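You operate a simulated robot arm through the tools that you are given. There is no shell and no other tool. Be economical: measure what you need, move in short steps, check, and stop when the job is done.

Carry out the task below with a simulated robot arm. There is one attempt and no reset: what you move stays moved.

TASK
Shake the wide jar to one colour and fill the orange tin to its line.
Fine: shake with the lid on; the jar ends where it stood with its lid on again. Set down upright: wide jar.

Only the result counts: the job must be done as asked and must still hold three seconds after the hand-in. Knocking over, shifting, dropping, spilling or breaking anything else fails it. Lids that push on must go on centred and level and be pressed home; caps that screw on are set level and turned clockwise until they are tight.

THE ROBOT
A 6-joint arm with a two-finger parallel gripper, fixed in place. Base frame: the origin is at the foot of the arm, x ahead of it, y to its left, z up; the work surface is at about z = 0.9. Units: m, degrees, N and s.
With the tool pointing down near the work surface it reaches from about 0.14 to 0.74 m from the base axis. Its first joint turns from -166.0 to 166.0 degrees. Payload 3.91 kg.
The tool frame sits at the grasp point between the pads (the TCP): z along the fingers, y along the line on which they close. The tips reach 0.03 m beyond it. Largest opening 0.11 m; finger width 0.02, thickness 0.01; the body of the gripper, 0.048 by 0.112 m, starts 0.055 m behind the TCP.
Orientation is that of the tool frame in the base frame, as a unit quaternion [w, x, y, z]. With the fingers straight down and closing along the base's y, the tool's x points along the base's -x, its y along +y and its z along -z.

THE INTERFACE
- The arm moves only by the tool send_rows. Its argument "plan" is a list of rows, each a list of 7 numbers: the shift along the tool's x, y, z in m, then the turn, a rotation vector about the tool's x, y, z in degrees, then the opening, from 0 (shut) to 1 (fully open). In form: [[tx, ty, tz, rx, ry, rz, jaw], ...]. A call has 1 to 10 rows; each row shifts and turns the commanded pose from where the row before left it, along the tool's axes as they then stand. Rows are played at 5 a second. More than 0.05 m and 8.6 degrees between two rows, or a gripper value outside its range, and nothing of the call is played. Where a pose cannot be reached the arm comes as near as it can. A force on the tool above 60 N (or 10 N above the force at the start of the call, whichever is more), or a blocked arm, ends the call early, and 0.2 s more pass. Each finger travels about 0.045 m/s and halts on what it meets, pressing with about 35 N; the grip force reading is that of the motor and also rises with nothing between the fingers. The clock runs only during rows and for 0.2 s after the last one: add rows that do not move to give the fingers time. It gives the time, the measured TCP pose, the force on the tool (base axes), the opening and the grip force at its end, in the units of the frame above (readings bear some noise), with the torque about the TCP (base axes, N m) and any sound that the robot's microphone picked up, and new pictures: "views" is both (left out), scene, wrist or none.
- Cameras (640 x 400 px; columns grow to the right, rows downward): "scene" is fixed at [0.2212, -0.5013, 1.7336]; the picture's right is [0.85, -0.53, 0.00], its down [-0.44, -0.70, -0.56] and it looks along [0.30, 0.47, -0.83] (base axes); focal length 314 px, centre (320, 200). "wrist" rides on the gripper at [0.071, 0.022, -0.107] in the tool frame; the picture's right is [-0.29, 0.96, 0.00], its down [-0.76, -0.23, -0.61] and it looks along [-0.58, -0.18, 0.79] (tool axes); focal length 243 px, centre (320, 200). There is no depth. A picture from a camera that has moved, and an enlarged one, comes with that camera's place and axes in the base frame and with its lens.
- move_column(by): slides the trunk up (or, below 0, down) by that many m; the arm rides with it, the base frame stays. It gives what a move gives, with no picture.
- close_up(camera, box): a new picture of the part [left, top, right, bottom] of that camera's present view, enlarged. No time passes.
- close_job(): hands the job in; it is judged then, once.

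Go step by step. Nothing tells you positions but the pictures and the camera data: compare them with the known pose of the tool, close in by small moves and look again before you grip or let go. The budget is 120 turns and 200 pictures, counting those below and the enlarged ones. Unless the task says otherwise, let go and move clear before handing in.

The tools are called after ">>>" as a command line: name --pt "numbers of a row" for each row, then --argument value for the rest, lists and objects as JSON in quotes. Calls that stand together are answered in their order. send_rows: Moves the arm, as the interface text tells. Its arguments: {"type":"object","properties":{"plan":{"type":"array"},"views":{"type":"string","enum":["both","scene","wrist","none"]}},"required":["plan"]} The other tools are called the same way: move_column (by) slides the trunk up or down; close_up (camera, box) takes an enlarged picture of a part of a camera's view; close_job () hands the job in.

At the start:

```text
time_s: 0.0
ee_pos: [0.3781, 0.122, 1.236]
tool_rot: [0.0, 0.0, 1.0, 0.0]
ft_force: [-0.3, -0.9, -0.2]
moment: [0.0, 0.02, 0.0]
finger_gap: 0.1101
grip_force: 0.0
trunk travel left (down, up): [-0.525, 0.065]
```

scene: 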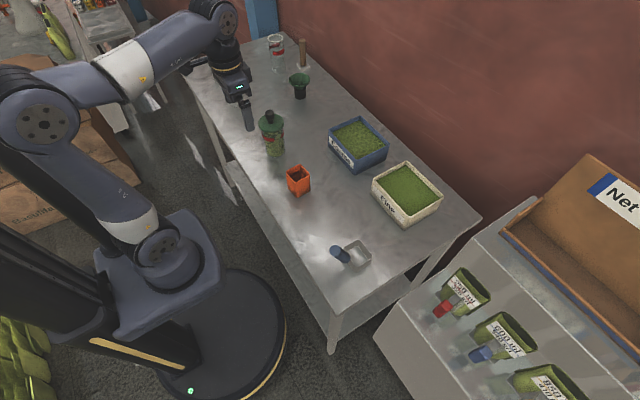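
wrist: 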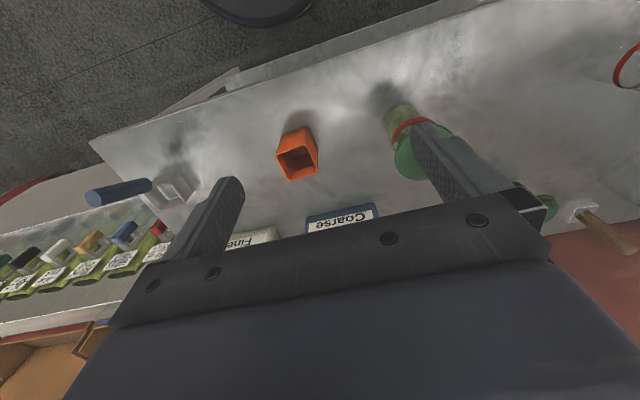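

I see a table with a green jar (dark lid), an orange square tin, trays of coarse/fine, a scoop, and other items. I look closer first.

>>> close_up --camera "scene" --box '[220, 90, 340, 210]'

>>> close_up --camera "scene" --box '[240, 20, 340, 110]'

>>> close_up --camera "scene" --box '[310, 110, 460, 280]'

>>> close_up --camera "wrist" --box '[240, 80, 480, 220]'

```text
3.33 times, centred on (280, 150) of scene
camera zoom: at [0.2212, -0.5013, 1.7336], right [0.85, -0.53, 0.0], down [-0.44, -0.7, -0.56], along [0.3, 0.47, -0.83], focal length 1046 px, centre (453, 367)
```

zoom: 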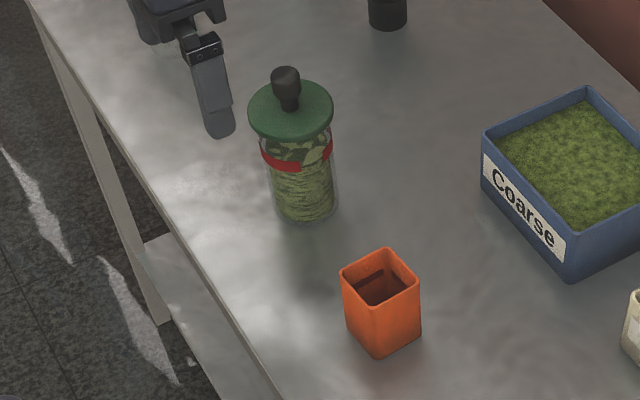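

```text
4.44 times, centred on (290, 65) of scene
camera zoom: at [0.2212, -0.5013, 1.7336], right [0.85, -0.53, 0.0], down [-0.44, -0.7, -0.56], along [0.3, 0.47, -0.83], focal length 1394 px, centre (453, 800)
```

zoom: 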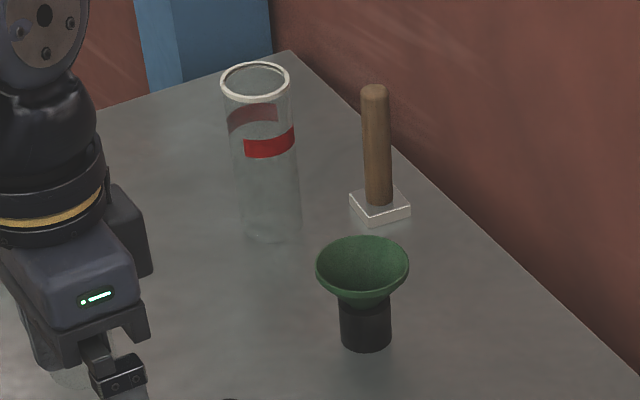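

```text
2.35 times, centred on (385, 195) of scene
camera zoom: at [0.2212, -0.5013, 1.7336], right [0.85, -0.53, 0.0], down [-0.44, -0.7, -0.56], along [0.3, 0.47, -0.83], focal length 738 px, centre (167, 212)
```

zoom: 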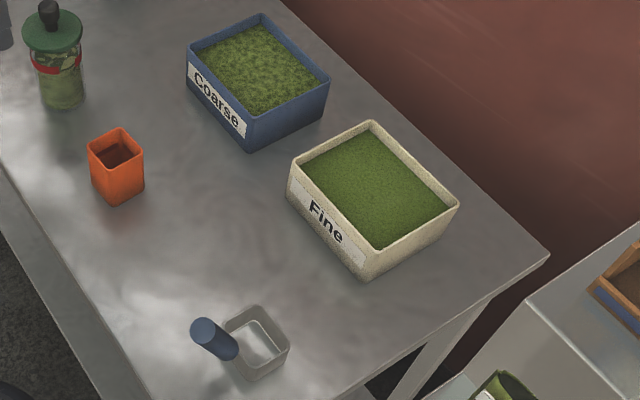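

```text
2.67 times, centred on (360, 150) of wrist
camera zoom: at [0.3072, 0.1434, 1.3432], right [0.29, 0.96, 0.0], down [0.76, -0.23, 0.61], along [0.58, -0.18, -0.79], focal length 647 px, centre (213, 333)
```

zoom: 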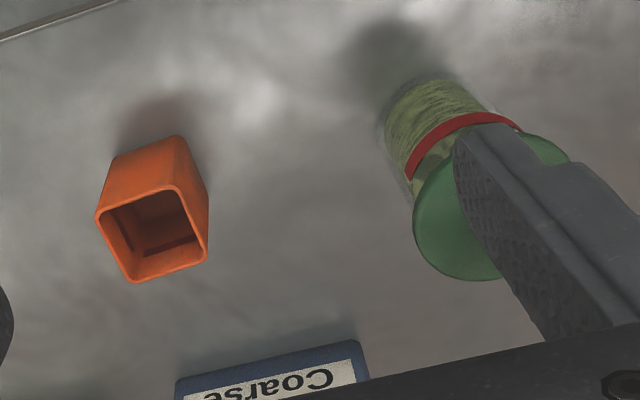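

The jar stands at about (0.50, 0.23), roughly 0.135 m tall with a knobbed lid; the tin is at about (0.49, 0.046). I will grip the jar from the side with the camera on top, so first I roll the tool.

>>> send_rows --pt "0 0 0 0 0 8.16 1" --pt "0 0 0 0 0 8.16 1" --pt "0 0 0 0 0 8.16 1" --pt "0 0 0 0 0 8.16 1" --pt "0 0 0 0 0 8.16 1" --pt "0 0 0 0 0 8.16 1" --pt "0 0 0 0 0 8.16 1" --pt "0 0 0 0 0 8.16 1" --pt "0 0 0 0 0 8.16 1" --pt "0 0 0 0 0 8.16 1" --views "none"

>>> send_rows --pt "0 0 0 0 0 8.16 1" --pt "0 0 0 0 0 8.16 1" --pt "0 0 0 0 0 8.16 1" --pt "0 0 0 0 0 8.16 1" --pt "0 0 0 0 0 8.16 1" --pt "0 0 0 0 0 8.16 1" --pt "0 0 0 0 0 8.16 1" --pt "0 0 0 0 0 8.16 1" --pt "0 0 0 0 0 8.16 1" --pt "0 0 0 0 0 0 1"

```text
time_s: 2.2
ee_pos: [0.3791, 0.1212, 1.2362]
tool_rot: [0.0, 0.654, 0.756, 0.0]
ft_force: [-0.4, 0.7, 0.6]
moment: [0.01, 0.01, 0.0]
finger_gap: 0.11
grip_force: 0.0
trunk travel left (down, up): [-0.525, 0.065]
```

```text
time_s: 4.4
ee_pos: [0.385, 0.1038, 1.2351]
tool_rot: [-0.001, 0.976, 0.217, 0.0]
ft_force: [-0.1, -0.1, 0.9]
moment: [0.01, -0.03, 0.01]
finger_gap: 0.1101
grip_force: 0.1
out of reach, approached as far as the arm can: row 9
trunk travel left (down, up): [-0.525, 0.065]
camera wrist: at [0.4585, 0.1139, 1.3432], right [0.14, -0.99, 0.0], down [-0.79, -0.12, 0.61], along [-0.6, -0.09, -0.79], focal length 243 px, centre (320, 200)
```

scene: 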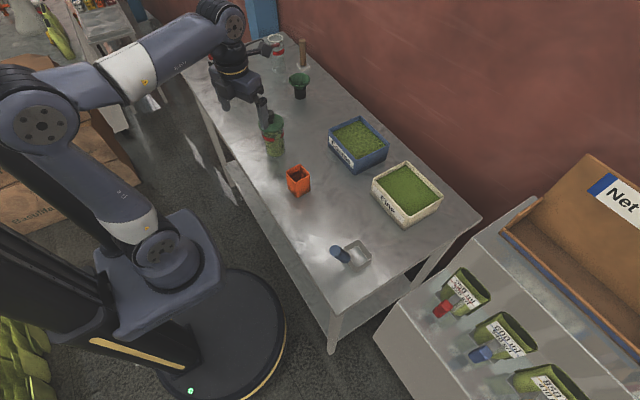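
wrist: 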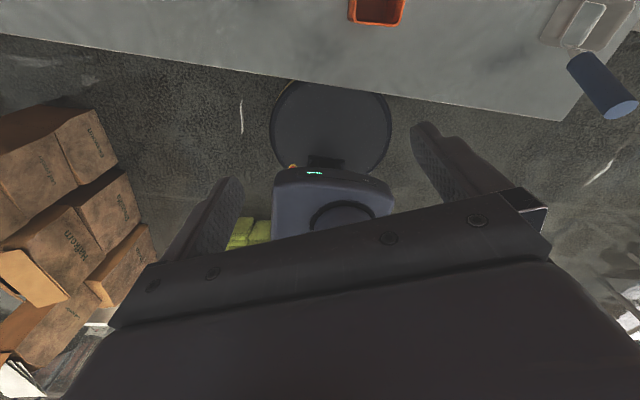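

The roll ended right at a joint limit, with the tool's x axis toward azimuth 25° as wanted. I move left for slack, then tilt the tool to horizontal.

>>> send_rows --pt "0.034 -0.032 0 0 0 0 1" --pt "0.034 -0.032 0 0 0 0 1" --pt "0 0 0 0 8.2 0 1" --pt "0 0 0 0 8.2 0 1" --pt "0 0 0 0 8.2 0 1" --pt "0 0 0 0 8.2 0 1" --pt "0 0 0 0 0 0 1" --views "scene"

```text
time_s: 6.0
ee_pos: [0.4417, 0.125, 1.2349]
tool_rot: [-0.062, 0.936, 0.208, 0.277]
ft_force: [-0.3, 0.2, 0.7]
moment: [-0.01, 0.0, 0.03]
finger_gap: 0.1101
grip_force: 0.0
out of reach, approached as far as the arm can: row 1, 2
trunk travel left (down, up): [-0.525, 0.065]
```

scene: 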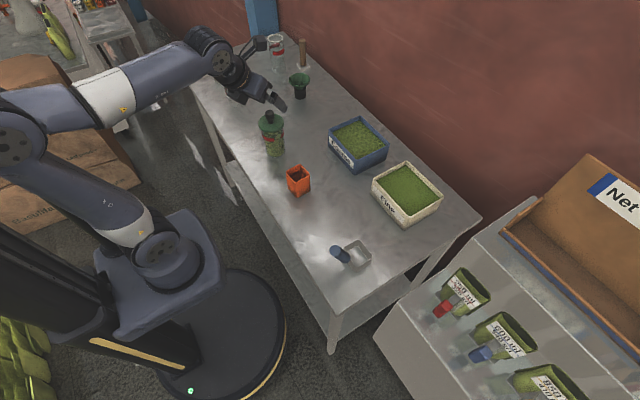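

The arm stayed a little short at the roll limit, but the tilt works. I continue tilting to horizontal, watching the reach.

>>> send_rows --pt "0 0 0 0 8.2 0 1" --pt "0 0 0 0 8.2 0 1" --pt "0 0 0 0 8.2 0 1" --pt "0 0 0 0 8.2 0 1" --pt "0 0 0 0 8.2 0 1" --pt "0 0 0 0 8.2 0 1" --pt "0 0 0 0 8.2 0 1" --pt "0 0 0 0 0 0 1" --views "both"

```text
time_s: 7.8
ee_pos: [0.4411, 0.1257, 1.2343]
tool_rot: [-0.153, 0.689, 0.152, 0.692]
ft_force: [0.5, -0.8, -0.6]
moment: [-0.02, -0.04, 0.04]
finger_gap: 0.1103
grip_force: 0.0
trunk travel left (down, up): [-0.525, 0.065]
camera wrist: at [0.3539, 0.06, 1.3048], right [0.4, -0.87, -0.29], down [-0.65, -0.05, -0.76], along [0.65, 0.5, -0.58], focal length 243 px, centre (320, 200)
```

scene: 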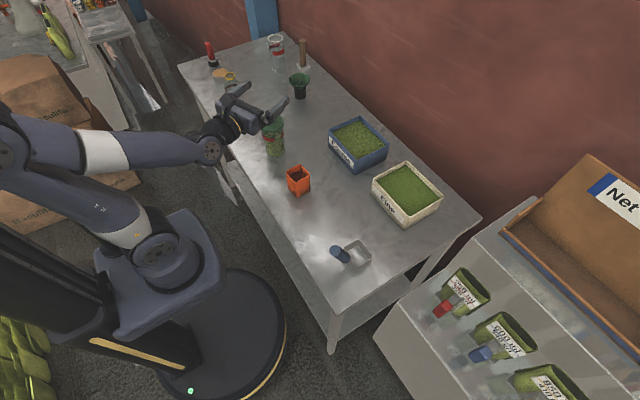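
wrist: 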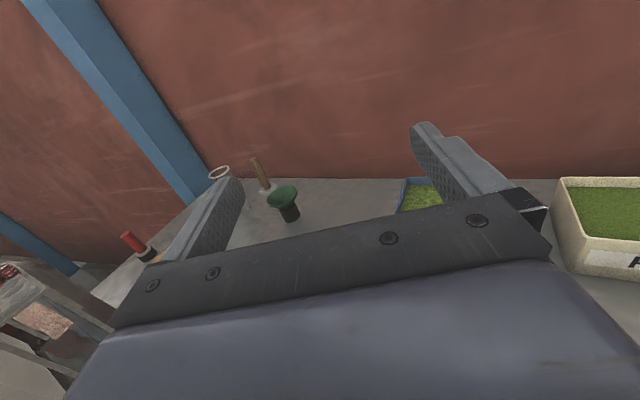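

The tool is now horizontal. More objects showed up at the far end of the table, so I look at those.

>>> close_up --camera "scene" --box '[175, 30, 295, 110]'

>>> close_up --camera "scene" --box '[230, 95, 320, 205]'

```text
5.00 times, centred on (235, 70) of scene
camera zoom: at [0.2212, -0.5013, 1.7336], right [0.85, -0.53, 0.0], down [-0.44, -0.7, -0.56], along [0.3, 0.47, -0.83], focal length 1568 px, centre (745, 850)
```

zoom: 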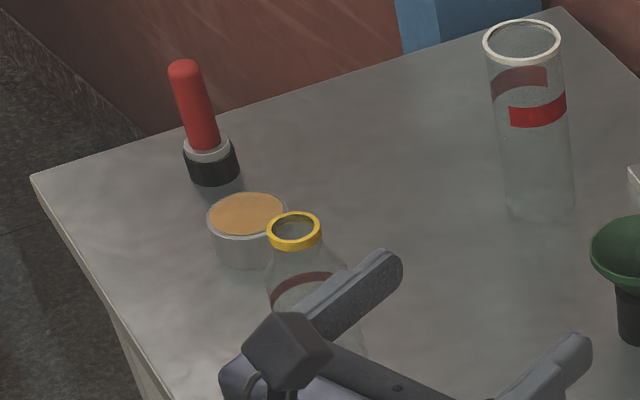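

```text
3.64 times, centred on (275, 150) of scene
camera zoom: at [0.2212, -0.5013, 1.7336], right [0.85, -0.53, 0.0], down [-0.44, -0.7, -0.56], along [0.3, 0.47, -0.83], focal length 1141 px, centre (484, 382)
```

zoom: 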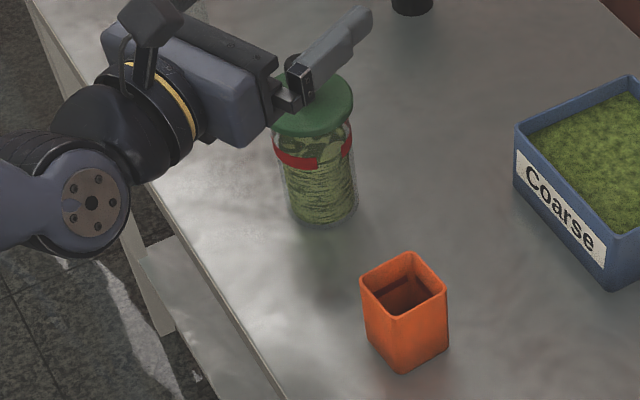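

Wide jar is the green-lidded one. I back off along the approach line and come down behind the jar, halfway first.

>>> send_rows --pt "0 -0.034 -0.017 0 0 0 1" --pt "0 -0.034 -0.017 0 0 0 1" --pt "-0.045 0 0 0 0 0 1" --pt "-0.045 0 0 0 0 0 1" --pt "-0.045 0 0 0 0 0 1" --pt "-0.045 0 0 0 0 0 1" --pt "0 0 0 0 0 0 1" --views "both"

```text
time_s: 9.4
ee_pos: [0.3991, 0.1115, 1.0645]
tool_rot: [-0.154, 0.689, 0.154, 0.691]
ft_force: [0.6, 0.7, -0.9]
moment: [0.05, -0.03, 0.04]
finger_gap: 0.11
grip_force: 0.0
out of reach, approached as far as the arm can: row 1, 2, 3, 4, 5
trunk travel left (down, up): [-0.525, 0.065]
camera wrist: at [0.3102, 0.0455, 1.1362], right [0.41, -0.87, -0.29], down [-0.65, -0.05, -0.76], along [0.65, 0.5, -0.58], focal length 243 px, centre (320, 200)
```

scene: 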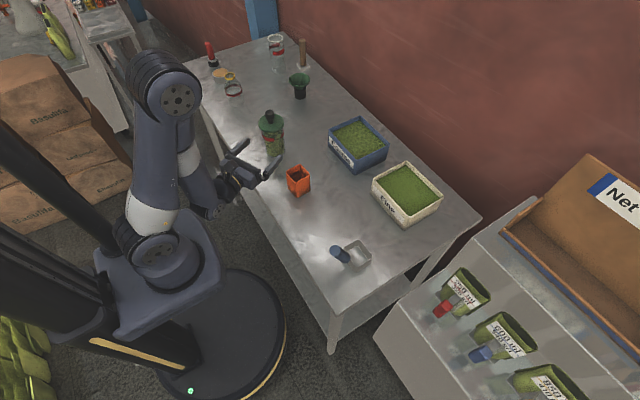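
wrist: 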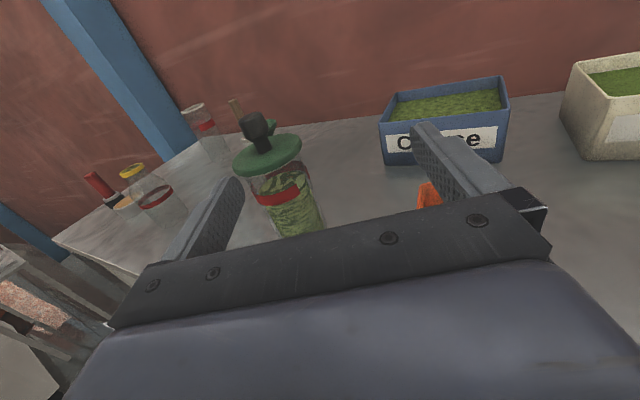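

The arm is folded too close to its base here. I go up a bit and try moving forward first and then left, toward just behind the jar.

>>> send_rows --pt "0.04 0 0.03 0 0 0 1" --pt "0.03 0 0.034 0 0 0 1" --pt "0 -0.03 0 0 0 0 1" --pt "0 -0.034 0 0 0 0 1" --pt "0 0 0 0 0 0 1" --views "both"

```text
time_s: 10.6
ee_pos: [0.4492, 0.1296, 1.1446]
tool_rot: [-0.156, 0.689, 0.156, 0.69]
ft_force: [0.7, -0.4, 0.2]
moment: [-0.03, 0.02, -0.03]
finger_gap: 0.11
grip_force: 0.0
out of reach, approached as far as the arm can: row 1, 2, 3, 4
trunk travel left (down, up): [-0.525, 0.065]
camera wrist: at [0.3619, 0.0645, 1.2152], right [0.41, -0.86, -0.29], down [-0.65, -0.05, -0.76], along [0.64, 0.5, -0.58], focal length 243 px, centre (320, 200)
```

scene: 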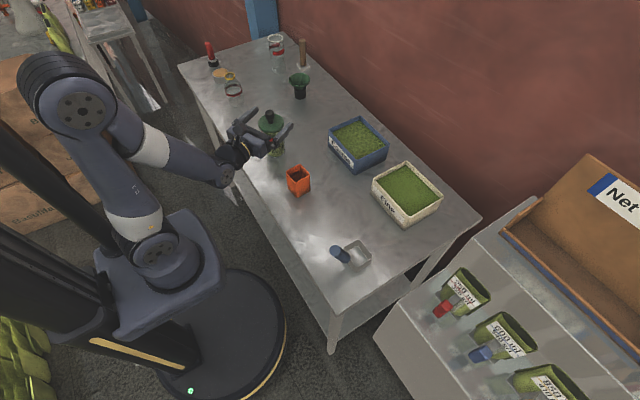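
wrist: 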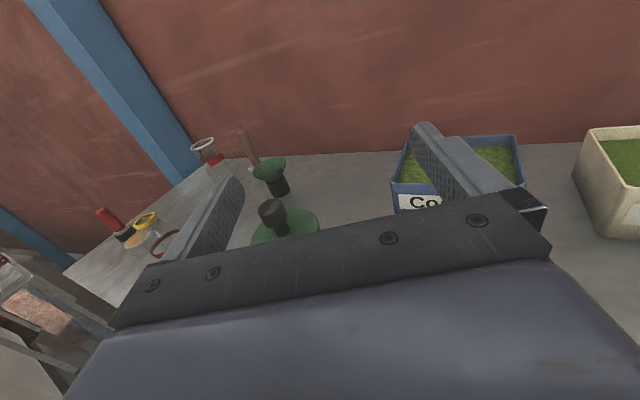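

There is a fixed relation: the tool's azimuth must exceed the TCP's by about 9°. I turn the tool to azimuth 37° and move left, then descend part way.

>>> send_rows --pt "0 0 0 6 0 0 1" --pt "0 0 0 6 0 0 1" --pt "0 -0.025 0 0 0 0 1" --pt "0 -0.024 0 0 0 0 1" --pt "-0.04 0 0 0 0 0 1" --pt "-0.04 0 0 0 0 0 1" --pt "0 0 0 0 0 0 1" --views "both"

```text
time_s: 12.2
ee_pos: [0.4201, 0.1728, 1.062]
tool_rot: [-0.224, 0.669, 0.224, 0.672]
ft_force: [0.1, 0.9, 0.3]
moment: [0.0, -0.01, 0.03]
finger_gap: 0.1099
grip_force: 0.0
trunk travel left (down, up): [-0.525, 0.065]
camera wrist: at [0.3479, 0.0907, 1.1338], right [0.58, -0.76, -0.29], down [-0.62, -0.18, -0.76], along [0.53, 0.62, -0.58], focal length 243 px, centre (320, 200)
```

scene: 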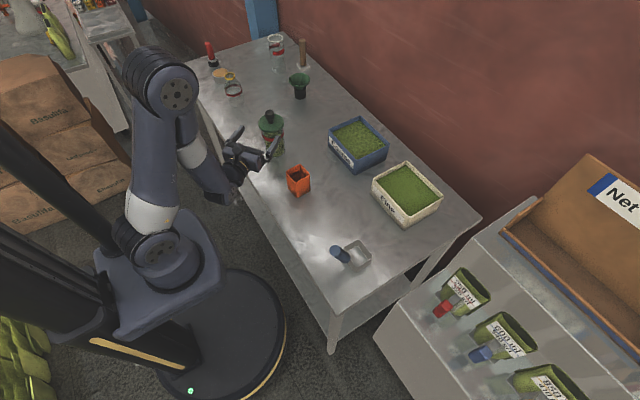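
wrist: 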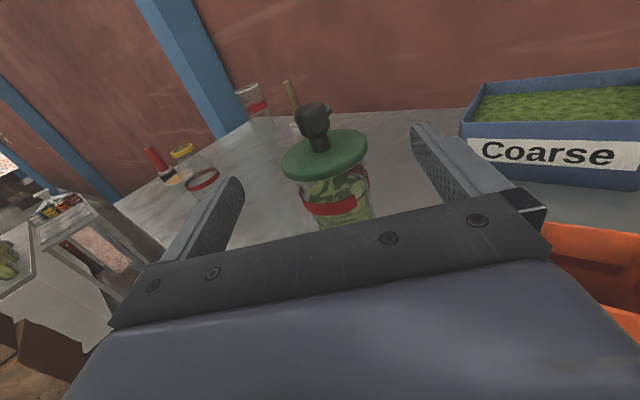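

The jar sits centred between the fingers. I go down to grip height (~0.96) behind it.

>>> send_rows --pt "-0.034 0 0 0 0 0 1" --pt "-0.034 0 0 0 0 0 1" --pt "-0.034 0 0 0 0 0 1" --pt "0 0 0 0 0 0 1" --views "both"

```text
time_s: 13.2
ee_pos: [0.4199, 0.1701, 0.9587]
tool_rot: [-0.225, 0.669, 0.225, 0.672]
ft_force: [0.9, 0.7, -0.4]
moment: [0.02, 0.01, 0.02]
finger_gap: 0.11
grip_force: 0.1
trunk travel left (down, up): [-0.525, 0.065]
camera wrist: at [0.3482, 0.0889, 1.0298], right [0.58, -0.76, -0.29], down [-0.62, -0.18, -0.76], along [0.53, 0.62, -0.58], focal length 243 px, centre (320, 200)
```

scene: 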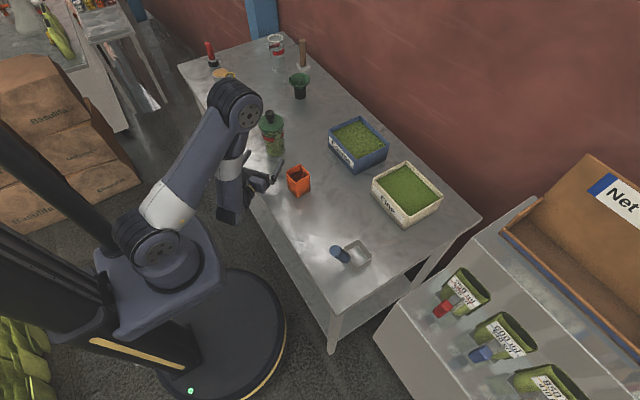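
wrist: 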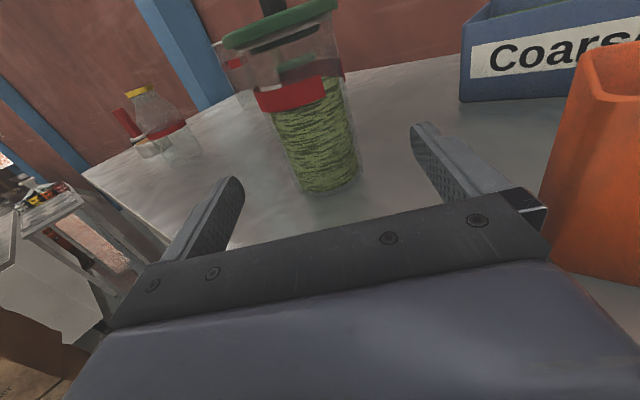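

The jar is in view between the fingers. I advance most of the way and check centring.

>>> send_rows --pt "0 -0.003 0.03 0 0 0 1" --pt "0 0 0.03 0 0 0 1" --pt "0 0 0.02 0 0 0 1" --pt "0 0 0 0 0 0 1" --views "both"

>>> close_up --camera "scene" --box '[220, 95, 320, 205]'

```text
time_s: 14.2
ee_pos: [0.4815, 0.2224, 0.9606]
tool_rot: [-0.225, 0.669, 0.224, 0.672]
ft_force: [-1.0, 0.2, -0.1]
moment: [-0.04, -0.02, 0.01]
finger_gap: 0.1101
grip_force: 0.1
trunk travel left (down, up): [-0.525, 0.065]
camera wrist: at [0.4089, 0.1397, 1.0313], right [0.58, -0.76, -0.29], down [-0.62, -0.18, -0.76], along [0.53, 0.62, -0.58], focal length 243 px, centre (320, 200)
```

scene: 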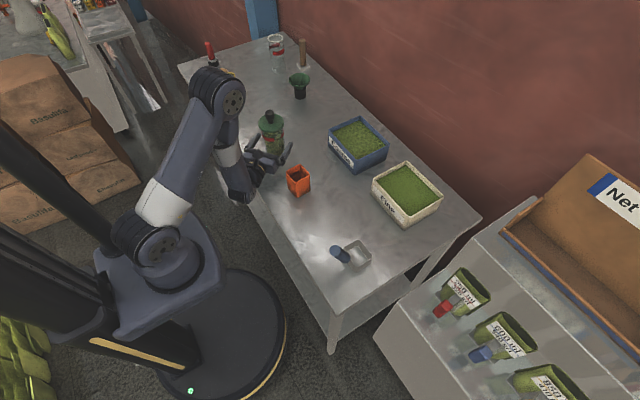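
wrist: 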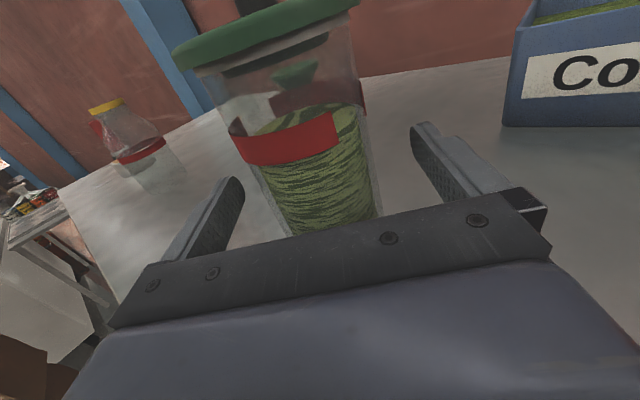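

```text
3.64 times, centred on (270, 150) of scene
camera zoom: at [0.2212, -0.5013, 1.7336], right [0.85, -0.53, 0.0], down [-0.44, -0.7, -0.56], along [0.3, 0.47, -0.83], focal length 1141 px, centre (502, 382)
```

zoom: 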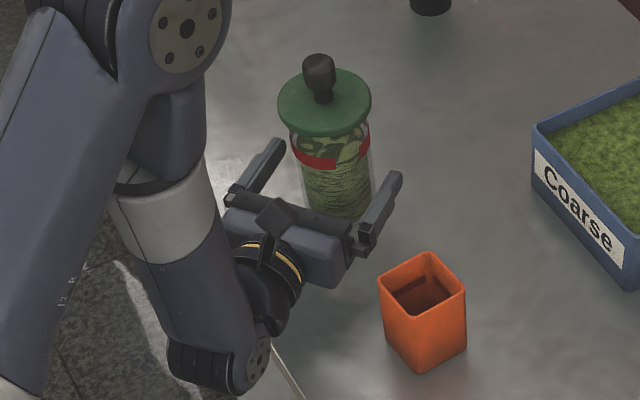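

Centred within a few mm. I advance the last 2 cm and close the fingers.

>>> send_rows --pt "0 0 0.018 0 0 0 1" --pt "0 0 0 0 0 0 1" --pt "0 0 0 0 0 0 0.7" --pt "0 0 0 0 0 0 0.5" --pt "0 0 0 0 0 0 0.5" --pt "0 0 0 0 0 0 0.5" --pt "0 0 0 0 0 0 0.5" --views "both"

```text
time_s: 15.8
ee_pos: [0.4964, 0.2312, 0.9591]
tool_rot: [-0.227, 0.669, 0.227, 0.671]
ft_force: [-1.5, 0.1, 0.6]
moment: [0.13, 0.09, 0.01]
finger_gap: 0.0703
grip_force: 35.7
trunk travel left (down, up): [-0.525, 0.065]
camera wrist: at [0.4244, 0.1488, 1.0311], right [0.58, -0.76, -0.29], down [-0.62, -0.19, -0.76], along [0.53, 0.62, -0.58], focal length 243 px, centre (320, 200)
```

scene: 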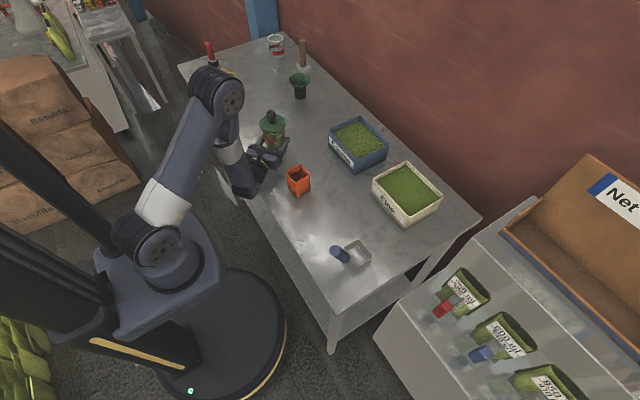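
wrist: 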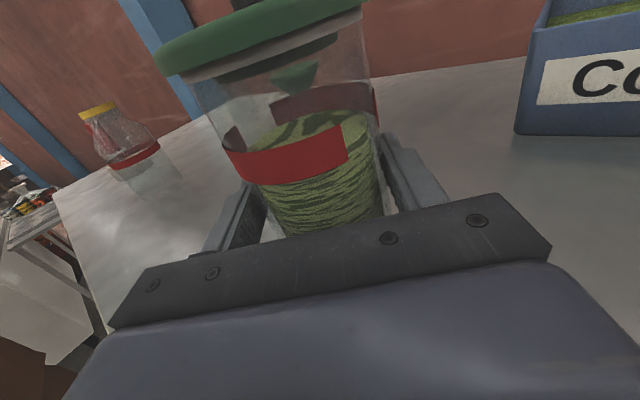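

The jar is held (0.070 m). I lift it 0.14 m clear.

>>> send_rows --pt "0.02 0 0 0 0 0 0.5" --pt "0.04 0 0 0 0 0 0.5" --pt "0.04 0 0 0 0 0 0.5" --pt "0.04 0 0 0 0 0 0.5" --pt "0 0 0 0 0 0 0.5" --views "scene"

```text
time_s: 17.0
ee_pos: [0.4976, 0.232, 1.1042]
tool_rot: [-0.224, 0.669, 0.223, 0.672]
ft_force: [-0.6, -1.1, -3.6]
moment: [-0.01, -0.01, -0.01]
finger_gap: 0.0702
grip_force: 34.7
trunk travel left (down, up): [-0.525, 0.065]
```

scene: 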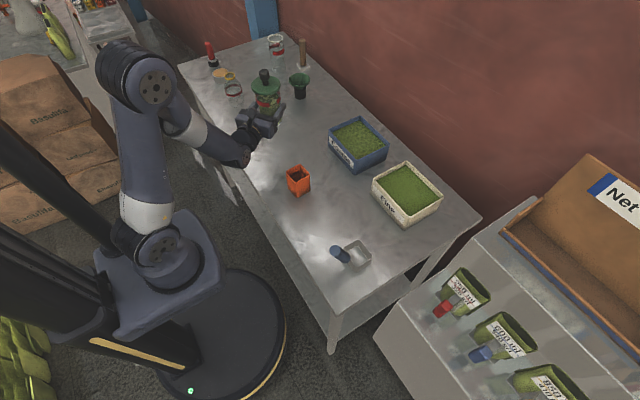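

Jar lifted, weight about 3.6 N. Now I shake it vertically.

>>> send_rows --pt "0.05 0 0 0 0 0 0.5" --pt "-0.05 0 0 0 0 0 0.5" --pt "0.05 0 0 0 0 0 0.5" --pt "-0.05 0 0 0 0 0 0.5" --pt "0.05 0 0 0 0 0 0.5" --pt "-0.05 0 0 0 0 0 0.5" --pt "0.05 0 0 0 0 0 0.5" --pt "-0.05 0 0 0 0 0 0.5" --pt "0.05 0 0 0 0 0 0.5" --pt "-0.05 0 0 0 0 0 0.5" --views "wrist"

>>> close_up --camera "wrist" --box '[180, 60, 420, 240]'

```text
time_s: 19.2
ee_pos: [0.4976, 0.2312, 1.1015]
tool_rot: [-0.224, 0.669, 0.224, 0.672]
ft_force: [-0.4, -0.9, -2.1]
moment: [-0.03, 0.05, -0.03]
finger_gap: 0.0704
grip_force: 34.9
trunk travel left (down, up): [-0.525, 0.065]
camera wrist: at [0.4247, 0.1494, 1.1735], right [0.58, -0.76, -0.29], down [-0.62, -0.18, -0.76], along [0.53, 0.62, -0.58], focal length 243 px, centre (320, 200)
```

wrist: 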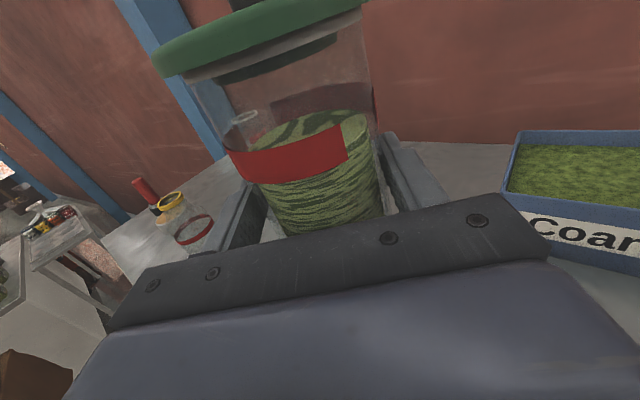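

```text
2.22 times, centred on (300, 150) of wrist
camera zoom: at [0.4247, 0.1494, 1.1735], right [0.58, -0.76, -0.29], down [-0.62, -0.18, -0.76], along [0.53, 0.62, -0.58], focal length 539 px, centre (364, 311)
```

zoom: 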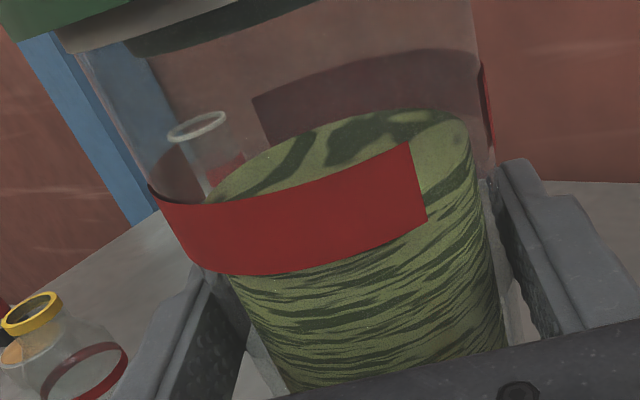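

The contents still show dark streaks, so I shake more.

>>> send_rows --pt "0.05 0 0 0 0 0 0.5" --pt "-0.05 0 0 0 0 0 0.5" --pt "0.05 0 0 0 0 0 0.5" --pt "-0.05 0 0 0 0 0 0.5" --pt "0.05 0 0 0 0 0 0.5" --pt "-0.05 0 0 0 0 0 0.5" --pt "0.05 0 0 0 0 0 0.5" --pt "-0.05 0 0 0 0 0 0.5" --pt "0.05 0 0 0 0 0 0.5" --pt "-0.05 0 0 0 0 0 0.5" --views "none"

>>> send_rows --pt "0.05 0 0 0 0 0 0.5" --pt "-0.05 0 0 0 0 0 0.5" --pt "0.05 0 0 0 0 0 0.5" --pt "-0.05 0 0 0 0 0 0.5" --pt "0.05 0 0 0 0 0 0.5" --pt "-0.05 0 0 0 0 0 0.5" --pt "0.05 0 0 0 0 0 0.5" --pt "-0.05 0 0 0 0 0 0.5" --pt "0.05 0 0 0 0 0 0.5" --pt "-0.05 0 0 0 0 0 0.5" --views "none"

>>> close_up --camera "wrist" --box '[180, 60, 420, 240]'

```text
time_s: 21.4
ee_pos: [0.4968, 0.2311, 1.1019]
tool_rot: [-0.224, 0.669, 0.224, 0.672]
ft_force: [-1.1, -0.6, -3.1]
moment: [-0.02, 0.04, 0.0]
finger_gap: 0.0701
grip_force: 35.2
trunk travel left (down, up): [-0.525, 0.065]
```

```text
time_s: 23.6
ee_pos: [0.4931, 0.2308, 1.1]
tool_rot: [-0.225, 0.669, 0.224, 0.672]
ft_force: [-0.3, -0.5, -1.7]
moment: [-0.03, 0.03, -0.01]
finger_gap: 0.0702
grip_force: 34.5
trunk travel left (down, up): [-0.525, 0.065]
```

```text
2.22 times, centred on (300, 150) of wrist
camera zoom: at [0.4198, 0.1498, 1.1699], right [0.58, -0.76, -0.29], down [-0.62, -0.18, -0.76], along [0.53, 0.62, -0.58], focal length 539 px, centre (364, 311)
```

zoom: 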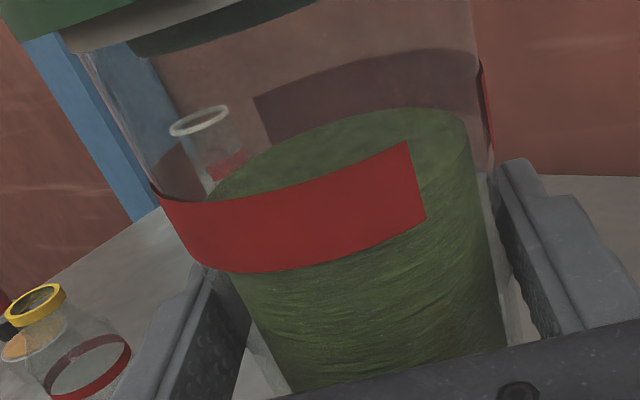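

Nearly uniform; two more rounds.

>>> send_rows --pt "0.05 0 0 0 0 0 0.5" --pt "-0.05 0 0 0 0 0 0.5" --pt "0.05 0 0 0 0 0 0.5" --pt "-0.05 0 0 0 0 0 0.5" --pt "0.05 0 0 0 0 0 0.5" --pt "-0.05 0 0 0 0 0 0.5" --pt "0.05 0 0 0 0 0 0.5" --pt "-0.05 0 0 0 0 0 0.5" --pt "0.05 0 0 0 0 0 0.5" --pt "-0.05 0 0 0 0 0 0.5" --views "none"

>>> send_rows --pt "0.05 0 0 0 0 0 0.5" --pt "-0.05 0 0 0 0 0 0.5" --pt "0.05 0 0 0 0 0 0.5" --pt "-0.05 0 0 0 0 0 0.5" --pt "0.05 0 0 0 0 0 0.5" --pt "-0.05 0 0 0 0 0 0.5" --pt "0.05 0 0 0 0 0 0.5" --pt "-0.05 0 0 0 0 0 0.5" --pt "0 0 0 0 0 0 0.5" --views "none"

>>> close_up --camera "wrist" --box '[140, 0, 420, 240]'

>>> close_up --camera "scene" --box '[220, 60, 320, 200]'

```text
time_s: 25.8
ee_pos: [0.4975, 0.2342, 1.1004]
tool_rot: [-0.225, 0.669, 0.224, 0.672]
ft_force: [-1.1, -1.0, -2.2]
moment: [-0.01, 0.05, -0.02]
finger_gap: 0.0699
grip_force: 34.9
trunk travel left (down, up): [-0.525, 0.065]
```

```text
time_s: 27.8
ee_pos: [0.4988, 0.2328, 1.1014]
tool_rot: [-0.224, 0.67, 0.224, 0.672]
ft_force: [0.6, 0.9, -2.9]
moment: [-0.02, 0.0, -0.03]
finger_gap: 0.07
grip_force: 35.1
trunk travel left (down, up): [-0.525, 0.065]
```

```text
1.67 times, centred on (280, 120) of wrist
camera zoom: at [0.4243, 0.1512, 1.1726], right [0.58, -0.76, -0.29], down [-0.62, -0.18, -0.76], along [0.53, 0.62, -0.58], focal length 404 px, centre (387, 333)
```

zoom: 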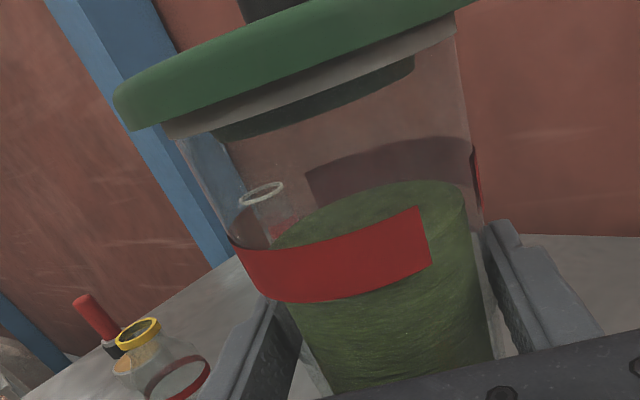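

```text
2.86 times, centred on (270, 130) of scene
camera zoom: at [0.2212, -0.5013, 1.7336], right [0.85, -0.53, 0.0], down [-0.44, -0.7, -0.56], along [0.3, 0.47, -0.83], focal length 896 px, centre (463, 400)
```

zoom: 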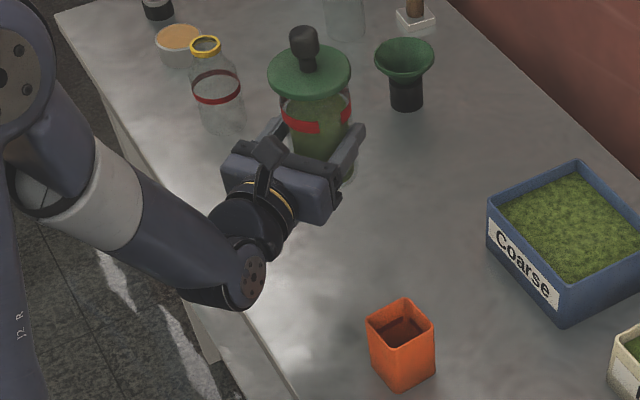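

Almost one colour with faint streaks; two more rounds to be sure.

>>> send_rows --pt "0.05 0 0 0 0 0 0.5" --pt "-0.05 0 0 0 0 0 0.5" --pt "0.05 0 0 0 0 0 0.5" --pt "-0.05 0 0 0 0 0 0.5" --pt "0.05 0 0 0 0 0 0.5" --pt "-0.05 0 0 0 0 0 0.5" --pt "0.05 0 0 0 0 0 0.5" --pt "-0.05 0 0 0 0 0 0.5" --pt "0.05 0 0 0 0 0 0.5" --pt "-0.05 0 0 0 0 0 0.5" --views "none"

>>> send_rows --pt "0.05 0 0 0 0 0 0.5" --pt "-0.05 0 0 0 0 0 0.5" --pt "0.05 0 0 0 0 0 0.5" --pt "-0.05 0 0 0 0 0 0.5" --pt "0.05 0 0 0 0 0 0.5" --pt "-0.05 0 0 0 0 0 0.5" --pt "0.05 0 0 0 0 0 0.5" --pt "-0.05 0 0 0 0 0 0.5" --pt "0 0 0 0 0 0 0.5" --views "none"

>>> close_up --camera "wrist" --box '[140, 0, 420, 240]'

```text
time_s: 30.0
ee_pos: [0.497, 0.2345, 1.1015]
tool_rot: [-0.225, 0.668, 0.225, 0.673]
ft_force: [0.1, -1.5, -1.5]
moment: [0.01, 0.04, -0.03]
finger_gap: 0.0698
grip_force: 34.8
trunk travel left (down, up): [-0.525, 0.065]
```

```text
time_s: 32.0
ee_pos: [0.4942, 0.2363, 1.1015]
tool_rot: [-0.225, 0.669, 0.224, 0.672]
ft_force: [0.2, 0.2, -1.8]
moment: [-0.04, -0.01, 0.01]
finger_gap: 0.0697
grip_force: 34.6
trunk travel left (down, up): [-0.525, 0.065]
```

```text
1.67 times, centred on (280, 120) of wrist
camera zoom: at [0.4223, 0.1533, 1.1724], right [0.58, -0.76, -0.29], down [-0.62, -0.18, -0.76], along [0.53, 0.62, -0.58], focal length 404 px, centre (387, 333)
```

zoom: 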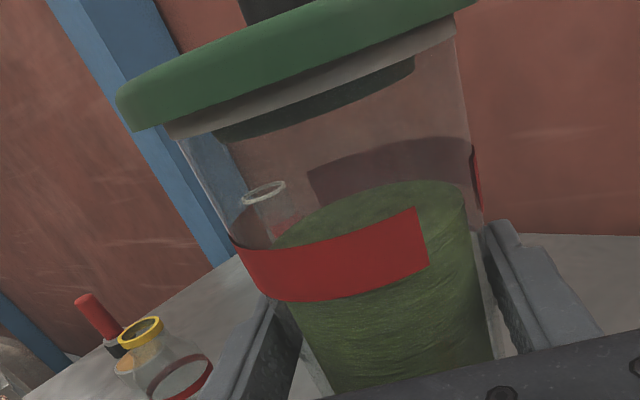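

The contents are one colour. I set the jar back down at its original spot (0.14 m down) and check.

>>> send_rows --pt "-0.045 0 0 0 0 0 0.5" --pt "-0.045 0 0 0 0 0 0.5" --pt "-0.035 0 0 0 0 0 0.5" --pt "-0.01 0 0 0 0 0 0.5" --pt "-0.005 0 0 0 0 0 0.5" --pt "0 0 0 0 0 0 0.5" --views "scene"

>>> close_up --camera "scene" --box '[220, 95, 320, 205]'

```text
time_s: 33.4
ee_pos: [0.4974, 0.2321, 0.9604]
tool_rot: [-0.227, 0.668, 0.226, 0.672]
ft_force: [1.4, -1.8, 3.7]
moment: [-0.1, 0.12, 0.04]
finger_gap: 0.0697
grip_force: 34.5
trunk travel left (down, up): [-0.525, 0.065]
```

scene: 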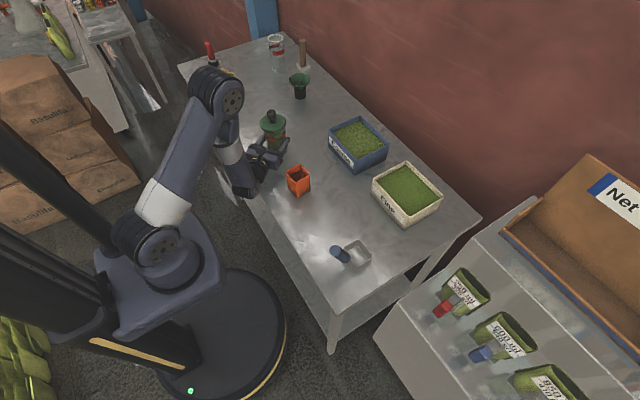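

```text
3.64 times, centred on (270, 150) of scene
camera zoom: at [0.2212, -0.5013, 1.7336], right [0.85, -0.53, 0.0], down [-0.44, -0.7, -0.56], along [0.3, 0.47, -0.83], focal length 1141 px, centre (502, 382)
```

zoom: 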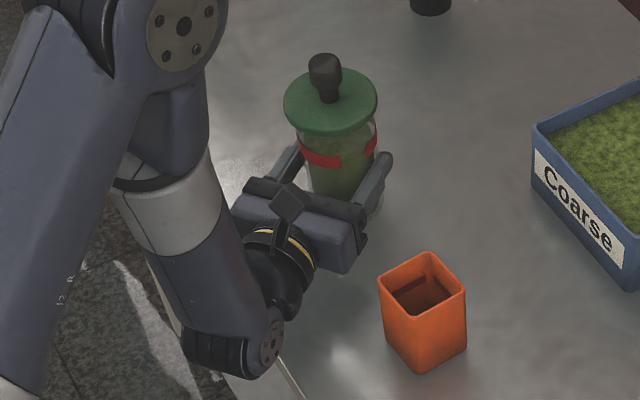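

Set down; compared with the first picture it sits about 6 mm to the right (grip centring), which I will correct at the final placement. I release and back away, then rise to knob height.

>>> send_rows --pt "0 0 0 0 0 0 1" --pt "0 0 0 0 0 0 1" --pt "0 0 0 0 0 0 1" --pt "0 0 -0.03 0 0 0 1" --pt "0 0 -0.04 0 0 0 1" --pt "0 0 -0.03 0 0 0 1" --pt "0.05 0 0 0 0 0 1" --pt "0.05 0 0 0 0 0 1" --pt "0 0 0 0 0 0 1" --views "both"

>>> close_up --camera "scene" --box '[220, 95, 320, 205]'

```text
time_s: 35.4
ee_pos: [0.4158, 0.1748, 1.0621]
tool_rot: [-0.224, 0.67, 0.223, 0.672]
ft_force: [0.0, 0.5, 0.6]
moment: [-0.03, 0.0, -0.03]
finger_gap: 0.1101
grip_force: 0.0
trunk travel left (down, up): [-0.525, 0.065]
camera wrist: at [0.343, 0.0915, 1.1318], right [0.58, -0.76, -0.29], down [-0.62, -0.18, -0.76], along [0.53, 0.62, -0.58], focal length 243 px, centre (320, 200)
```

scene: 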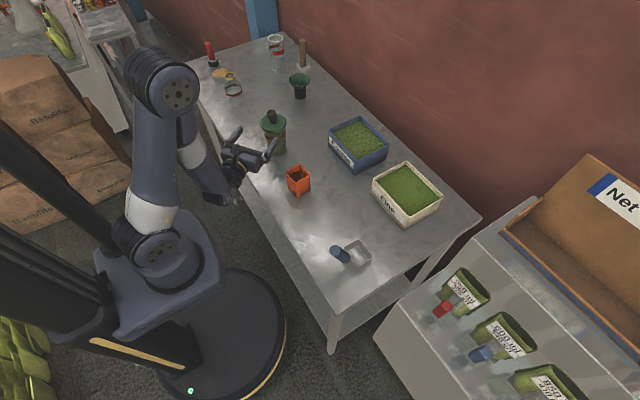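
wrist: 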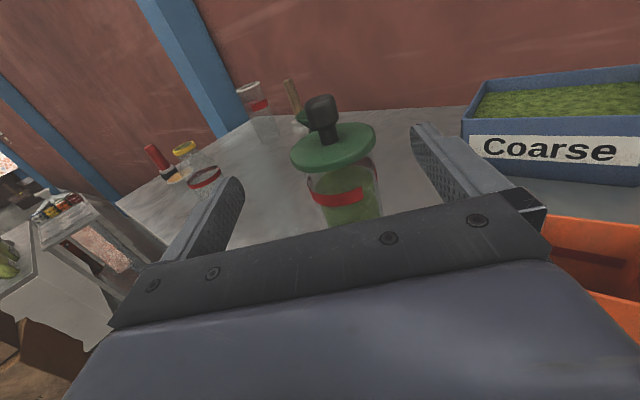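

```text
3.64 times, centred on (270, 150) of scene
camera zoom: at [0.2212, -0.5013, 1.7336], right [0.85, -0.53, 0.0], down [-0.44, -0.7, -0.56], along [0.3, 0.47, -0.83], focal length 1141 px, centre (502, 382)
```

zoom: 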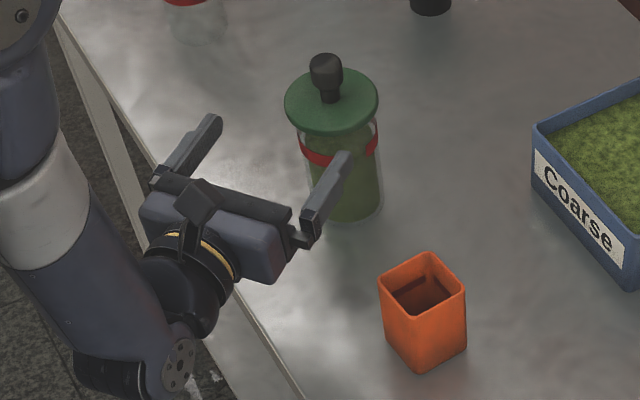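

The jar is on the tool's centre line. The knob head (about 30 mm, z 1.046–1.079) is level with the fingers; I advance and grip it.

>>> send_rows --pt "0 0 0.04 0 0 0 1" --pt "0 0 0.04 0 0 0 1" --pt "0.001 0 0.02 0 0 0 1" --pt "0 0 0 0 0 0 0.4" --pt "0 0 0 0 0 0 0.4" --pt "0 0 0 0 0 0 0.4" --pt "0 0 0 0 0 0 0.4" --views "both"

>>> close_up --camera "scene" --box '[220, 95, 320, 205]'

```text
time_s: 37.0
ee_pos: [0.4966, 0.2333, 1.0628]
tool_rot: [-0.225, 0.669, 0.225, 0.672]
ft_force: [-0.8, 0.3, 0.1]
moment: [0.0, 0.0, 0.0]
finger_gap: 0.0438
grip_force: 0.1
trunk travel left (down, up): [-0.525, 0.065]
camera wrist: at [0.4237, 0.1506, 1.1329], right [0.58, -0.76, -0.29], down [-0.62, -0.18, -0.76], along [0.53, 0.62, -0.58], focal length 243 px, centre (320, 200)
```

scene: 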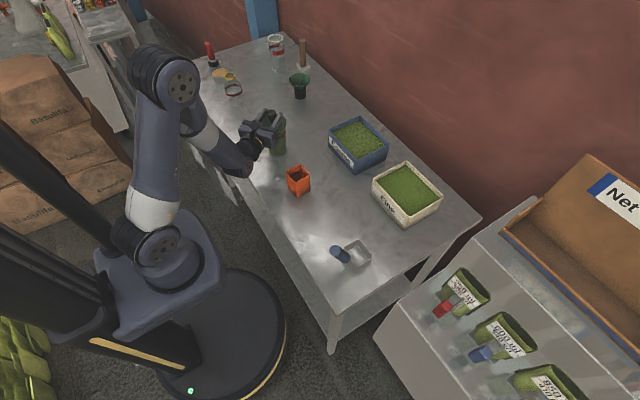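
wrist: 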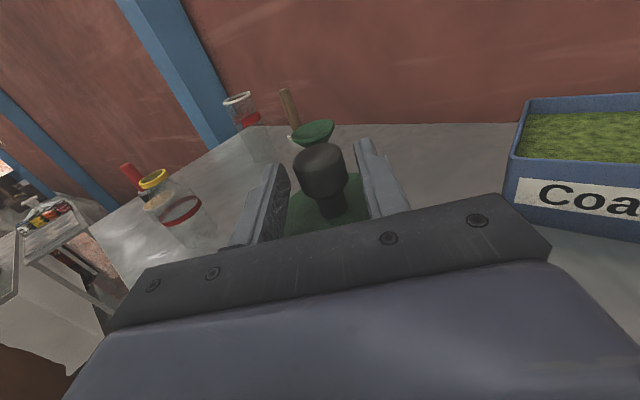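

```text
3.64 times, centred on (270, 150) of scene
camera zoom: at [0.2212, -0.5013, 1.7336], right [0.85, -0.53, 0.0], down [-0.44, -0.7, -0.56], along [0.3, 0.47, -0.83], focal length 1141 px, centre (502, 382)
```

zoom: 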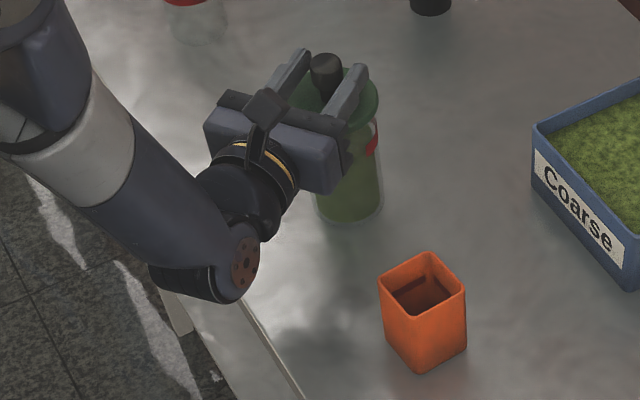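

The knob is centred between the pads; I close and try a small lift.

>>> send_rows --pt "0 0 0 0 0 0 0.2" --pt "0 0 0 0 0 0 0.2" --pt "0 0 0 0 0 0 0.2" --pt "0.004 0 0 0 0 0 0.2" --pt "0.004 0 0 0 0 0 0.2" --pt "0 0 0 0 0 0 0.2" --views "wrist"

>>> close_up --camera "scene" --box '[220, 95, 320, 205]'

```text
time_s: 38.4
ee_pos: [0.4961, 0.2333, 1.0696]
tool_rot: [-0.225, 0.669, 0.224, 0.673]
ft_force: [0.4, -0.5, -1.0]
moment: [-0.01, -0.04, 0.0]
finger_gap: 0.026
grip_force: 35.4
trunk travel left (down, up): [-0.525, 0.065]
camera wrist: at [0.4236, 0.151, 1.1405], right [0.58, -0.76, -0.29], down [-0.62, -0.18, -0.76], along [0.53, 0.62, -0.58], focal length 243 px, centre (320, 200)
```

wrist: 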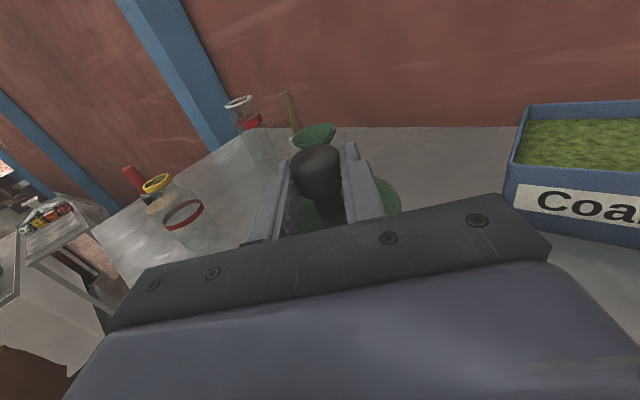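

```text
3.64 times, centred on (270, 150) of scene
camera zoom: at [0.2212, -0.5013, 1.7336], right [0.85, -0.53, 0.0], down [-0.44, -0.7, -0.56], along [0.3, 0.47, -0.83], focal length 1141 px, centre (502, 382)
```

zoom: 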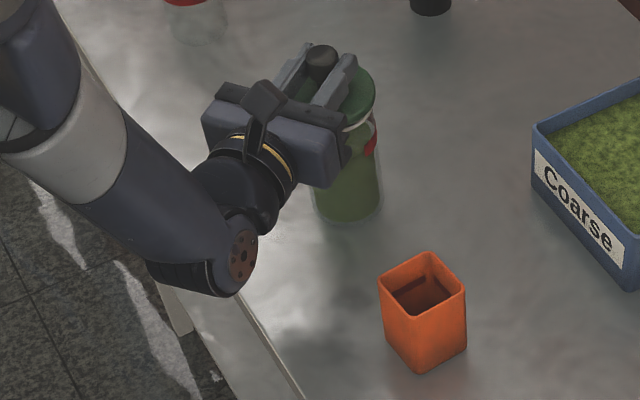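

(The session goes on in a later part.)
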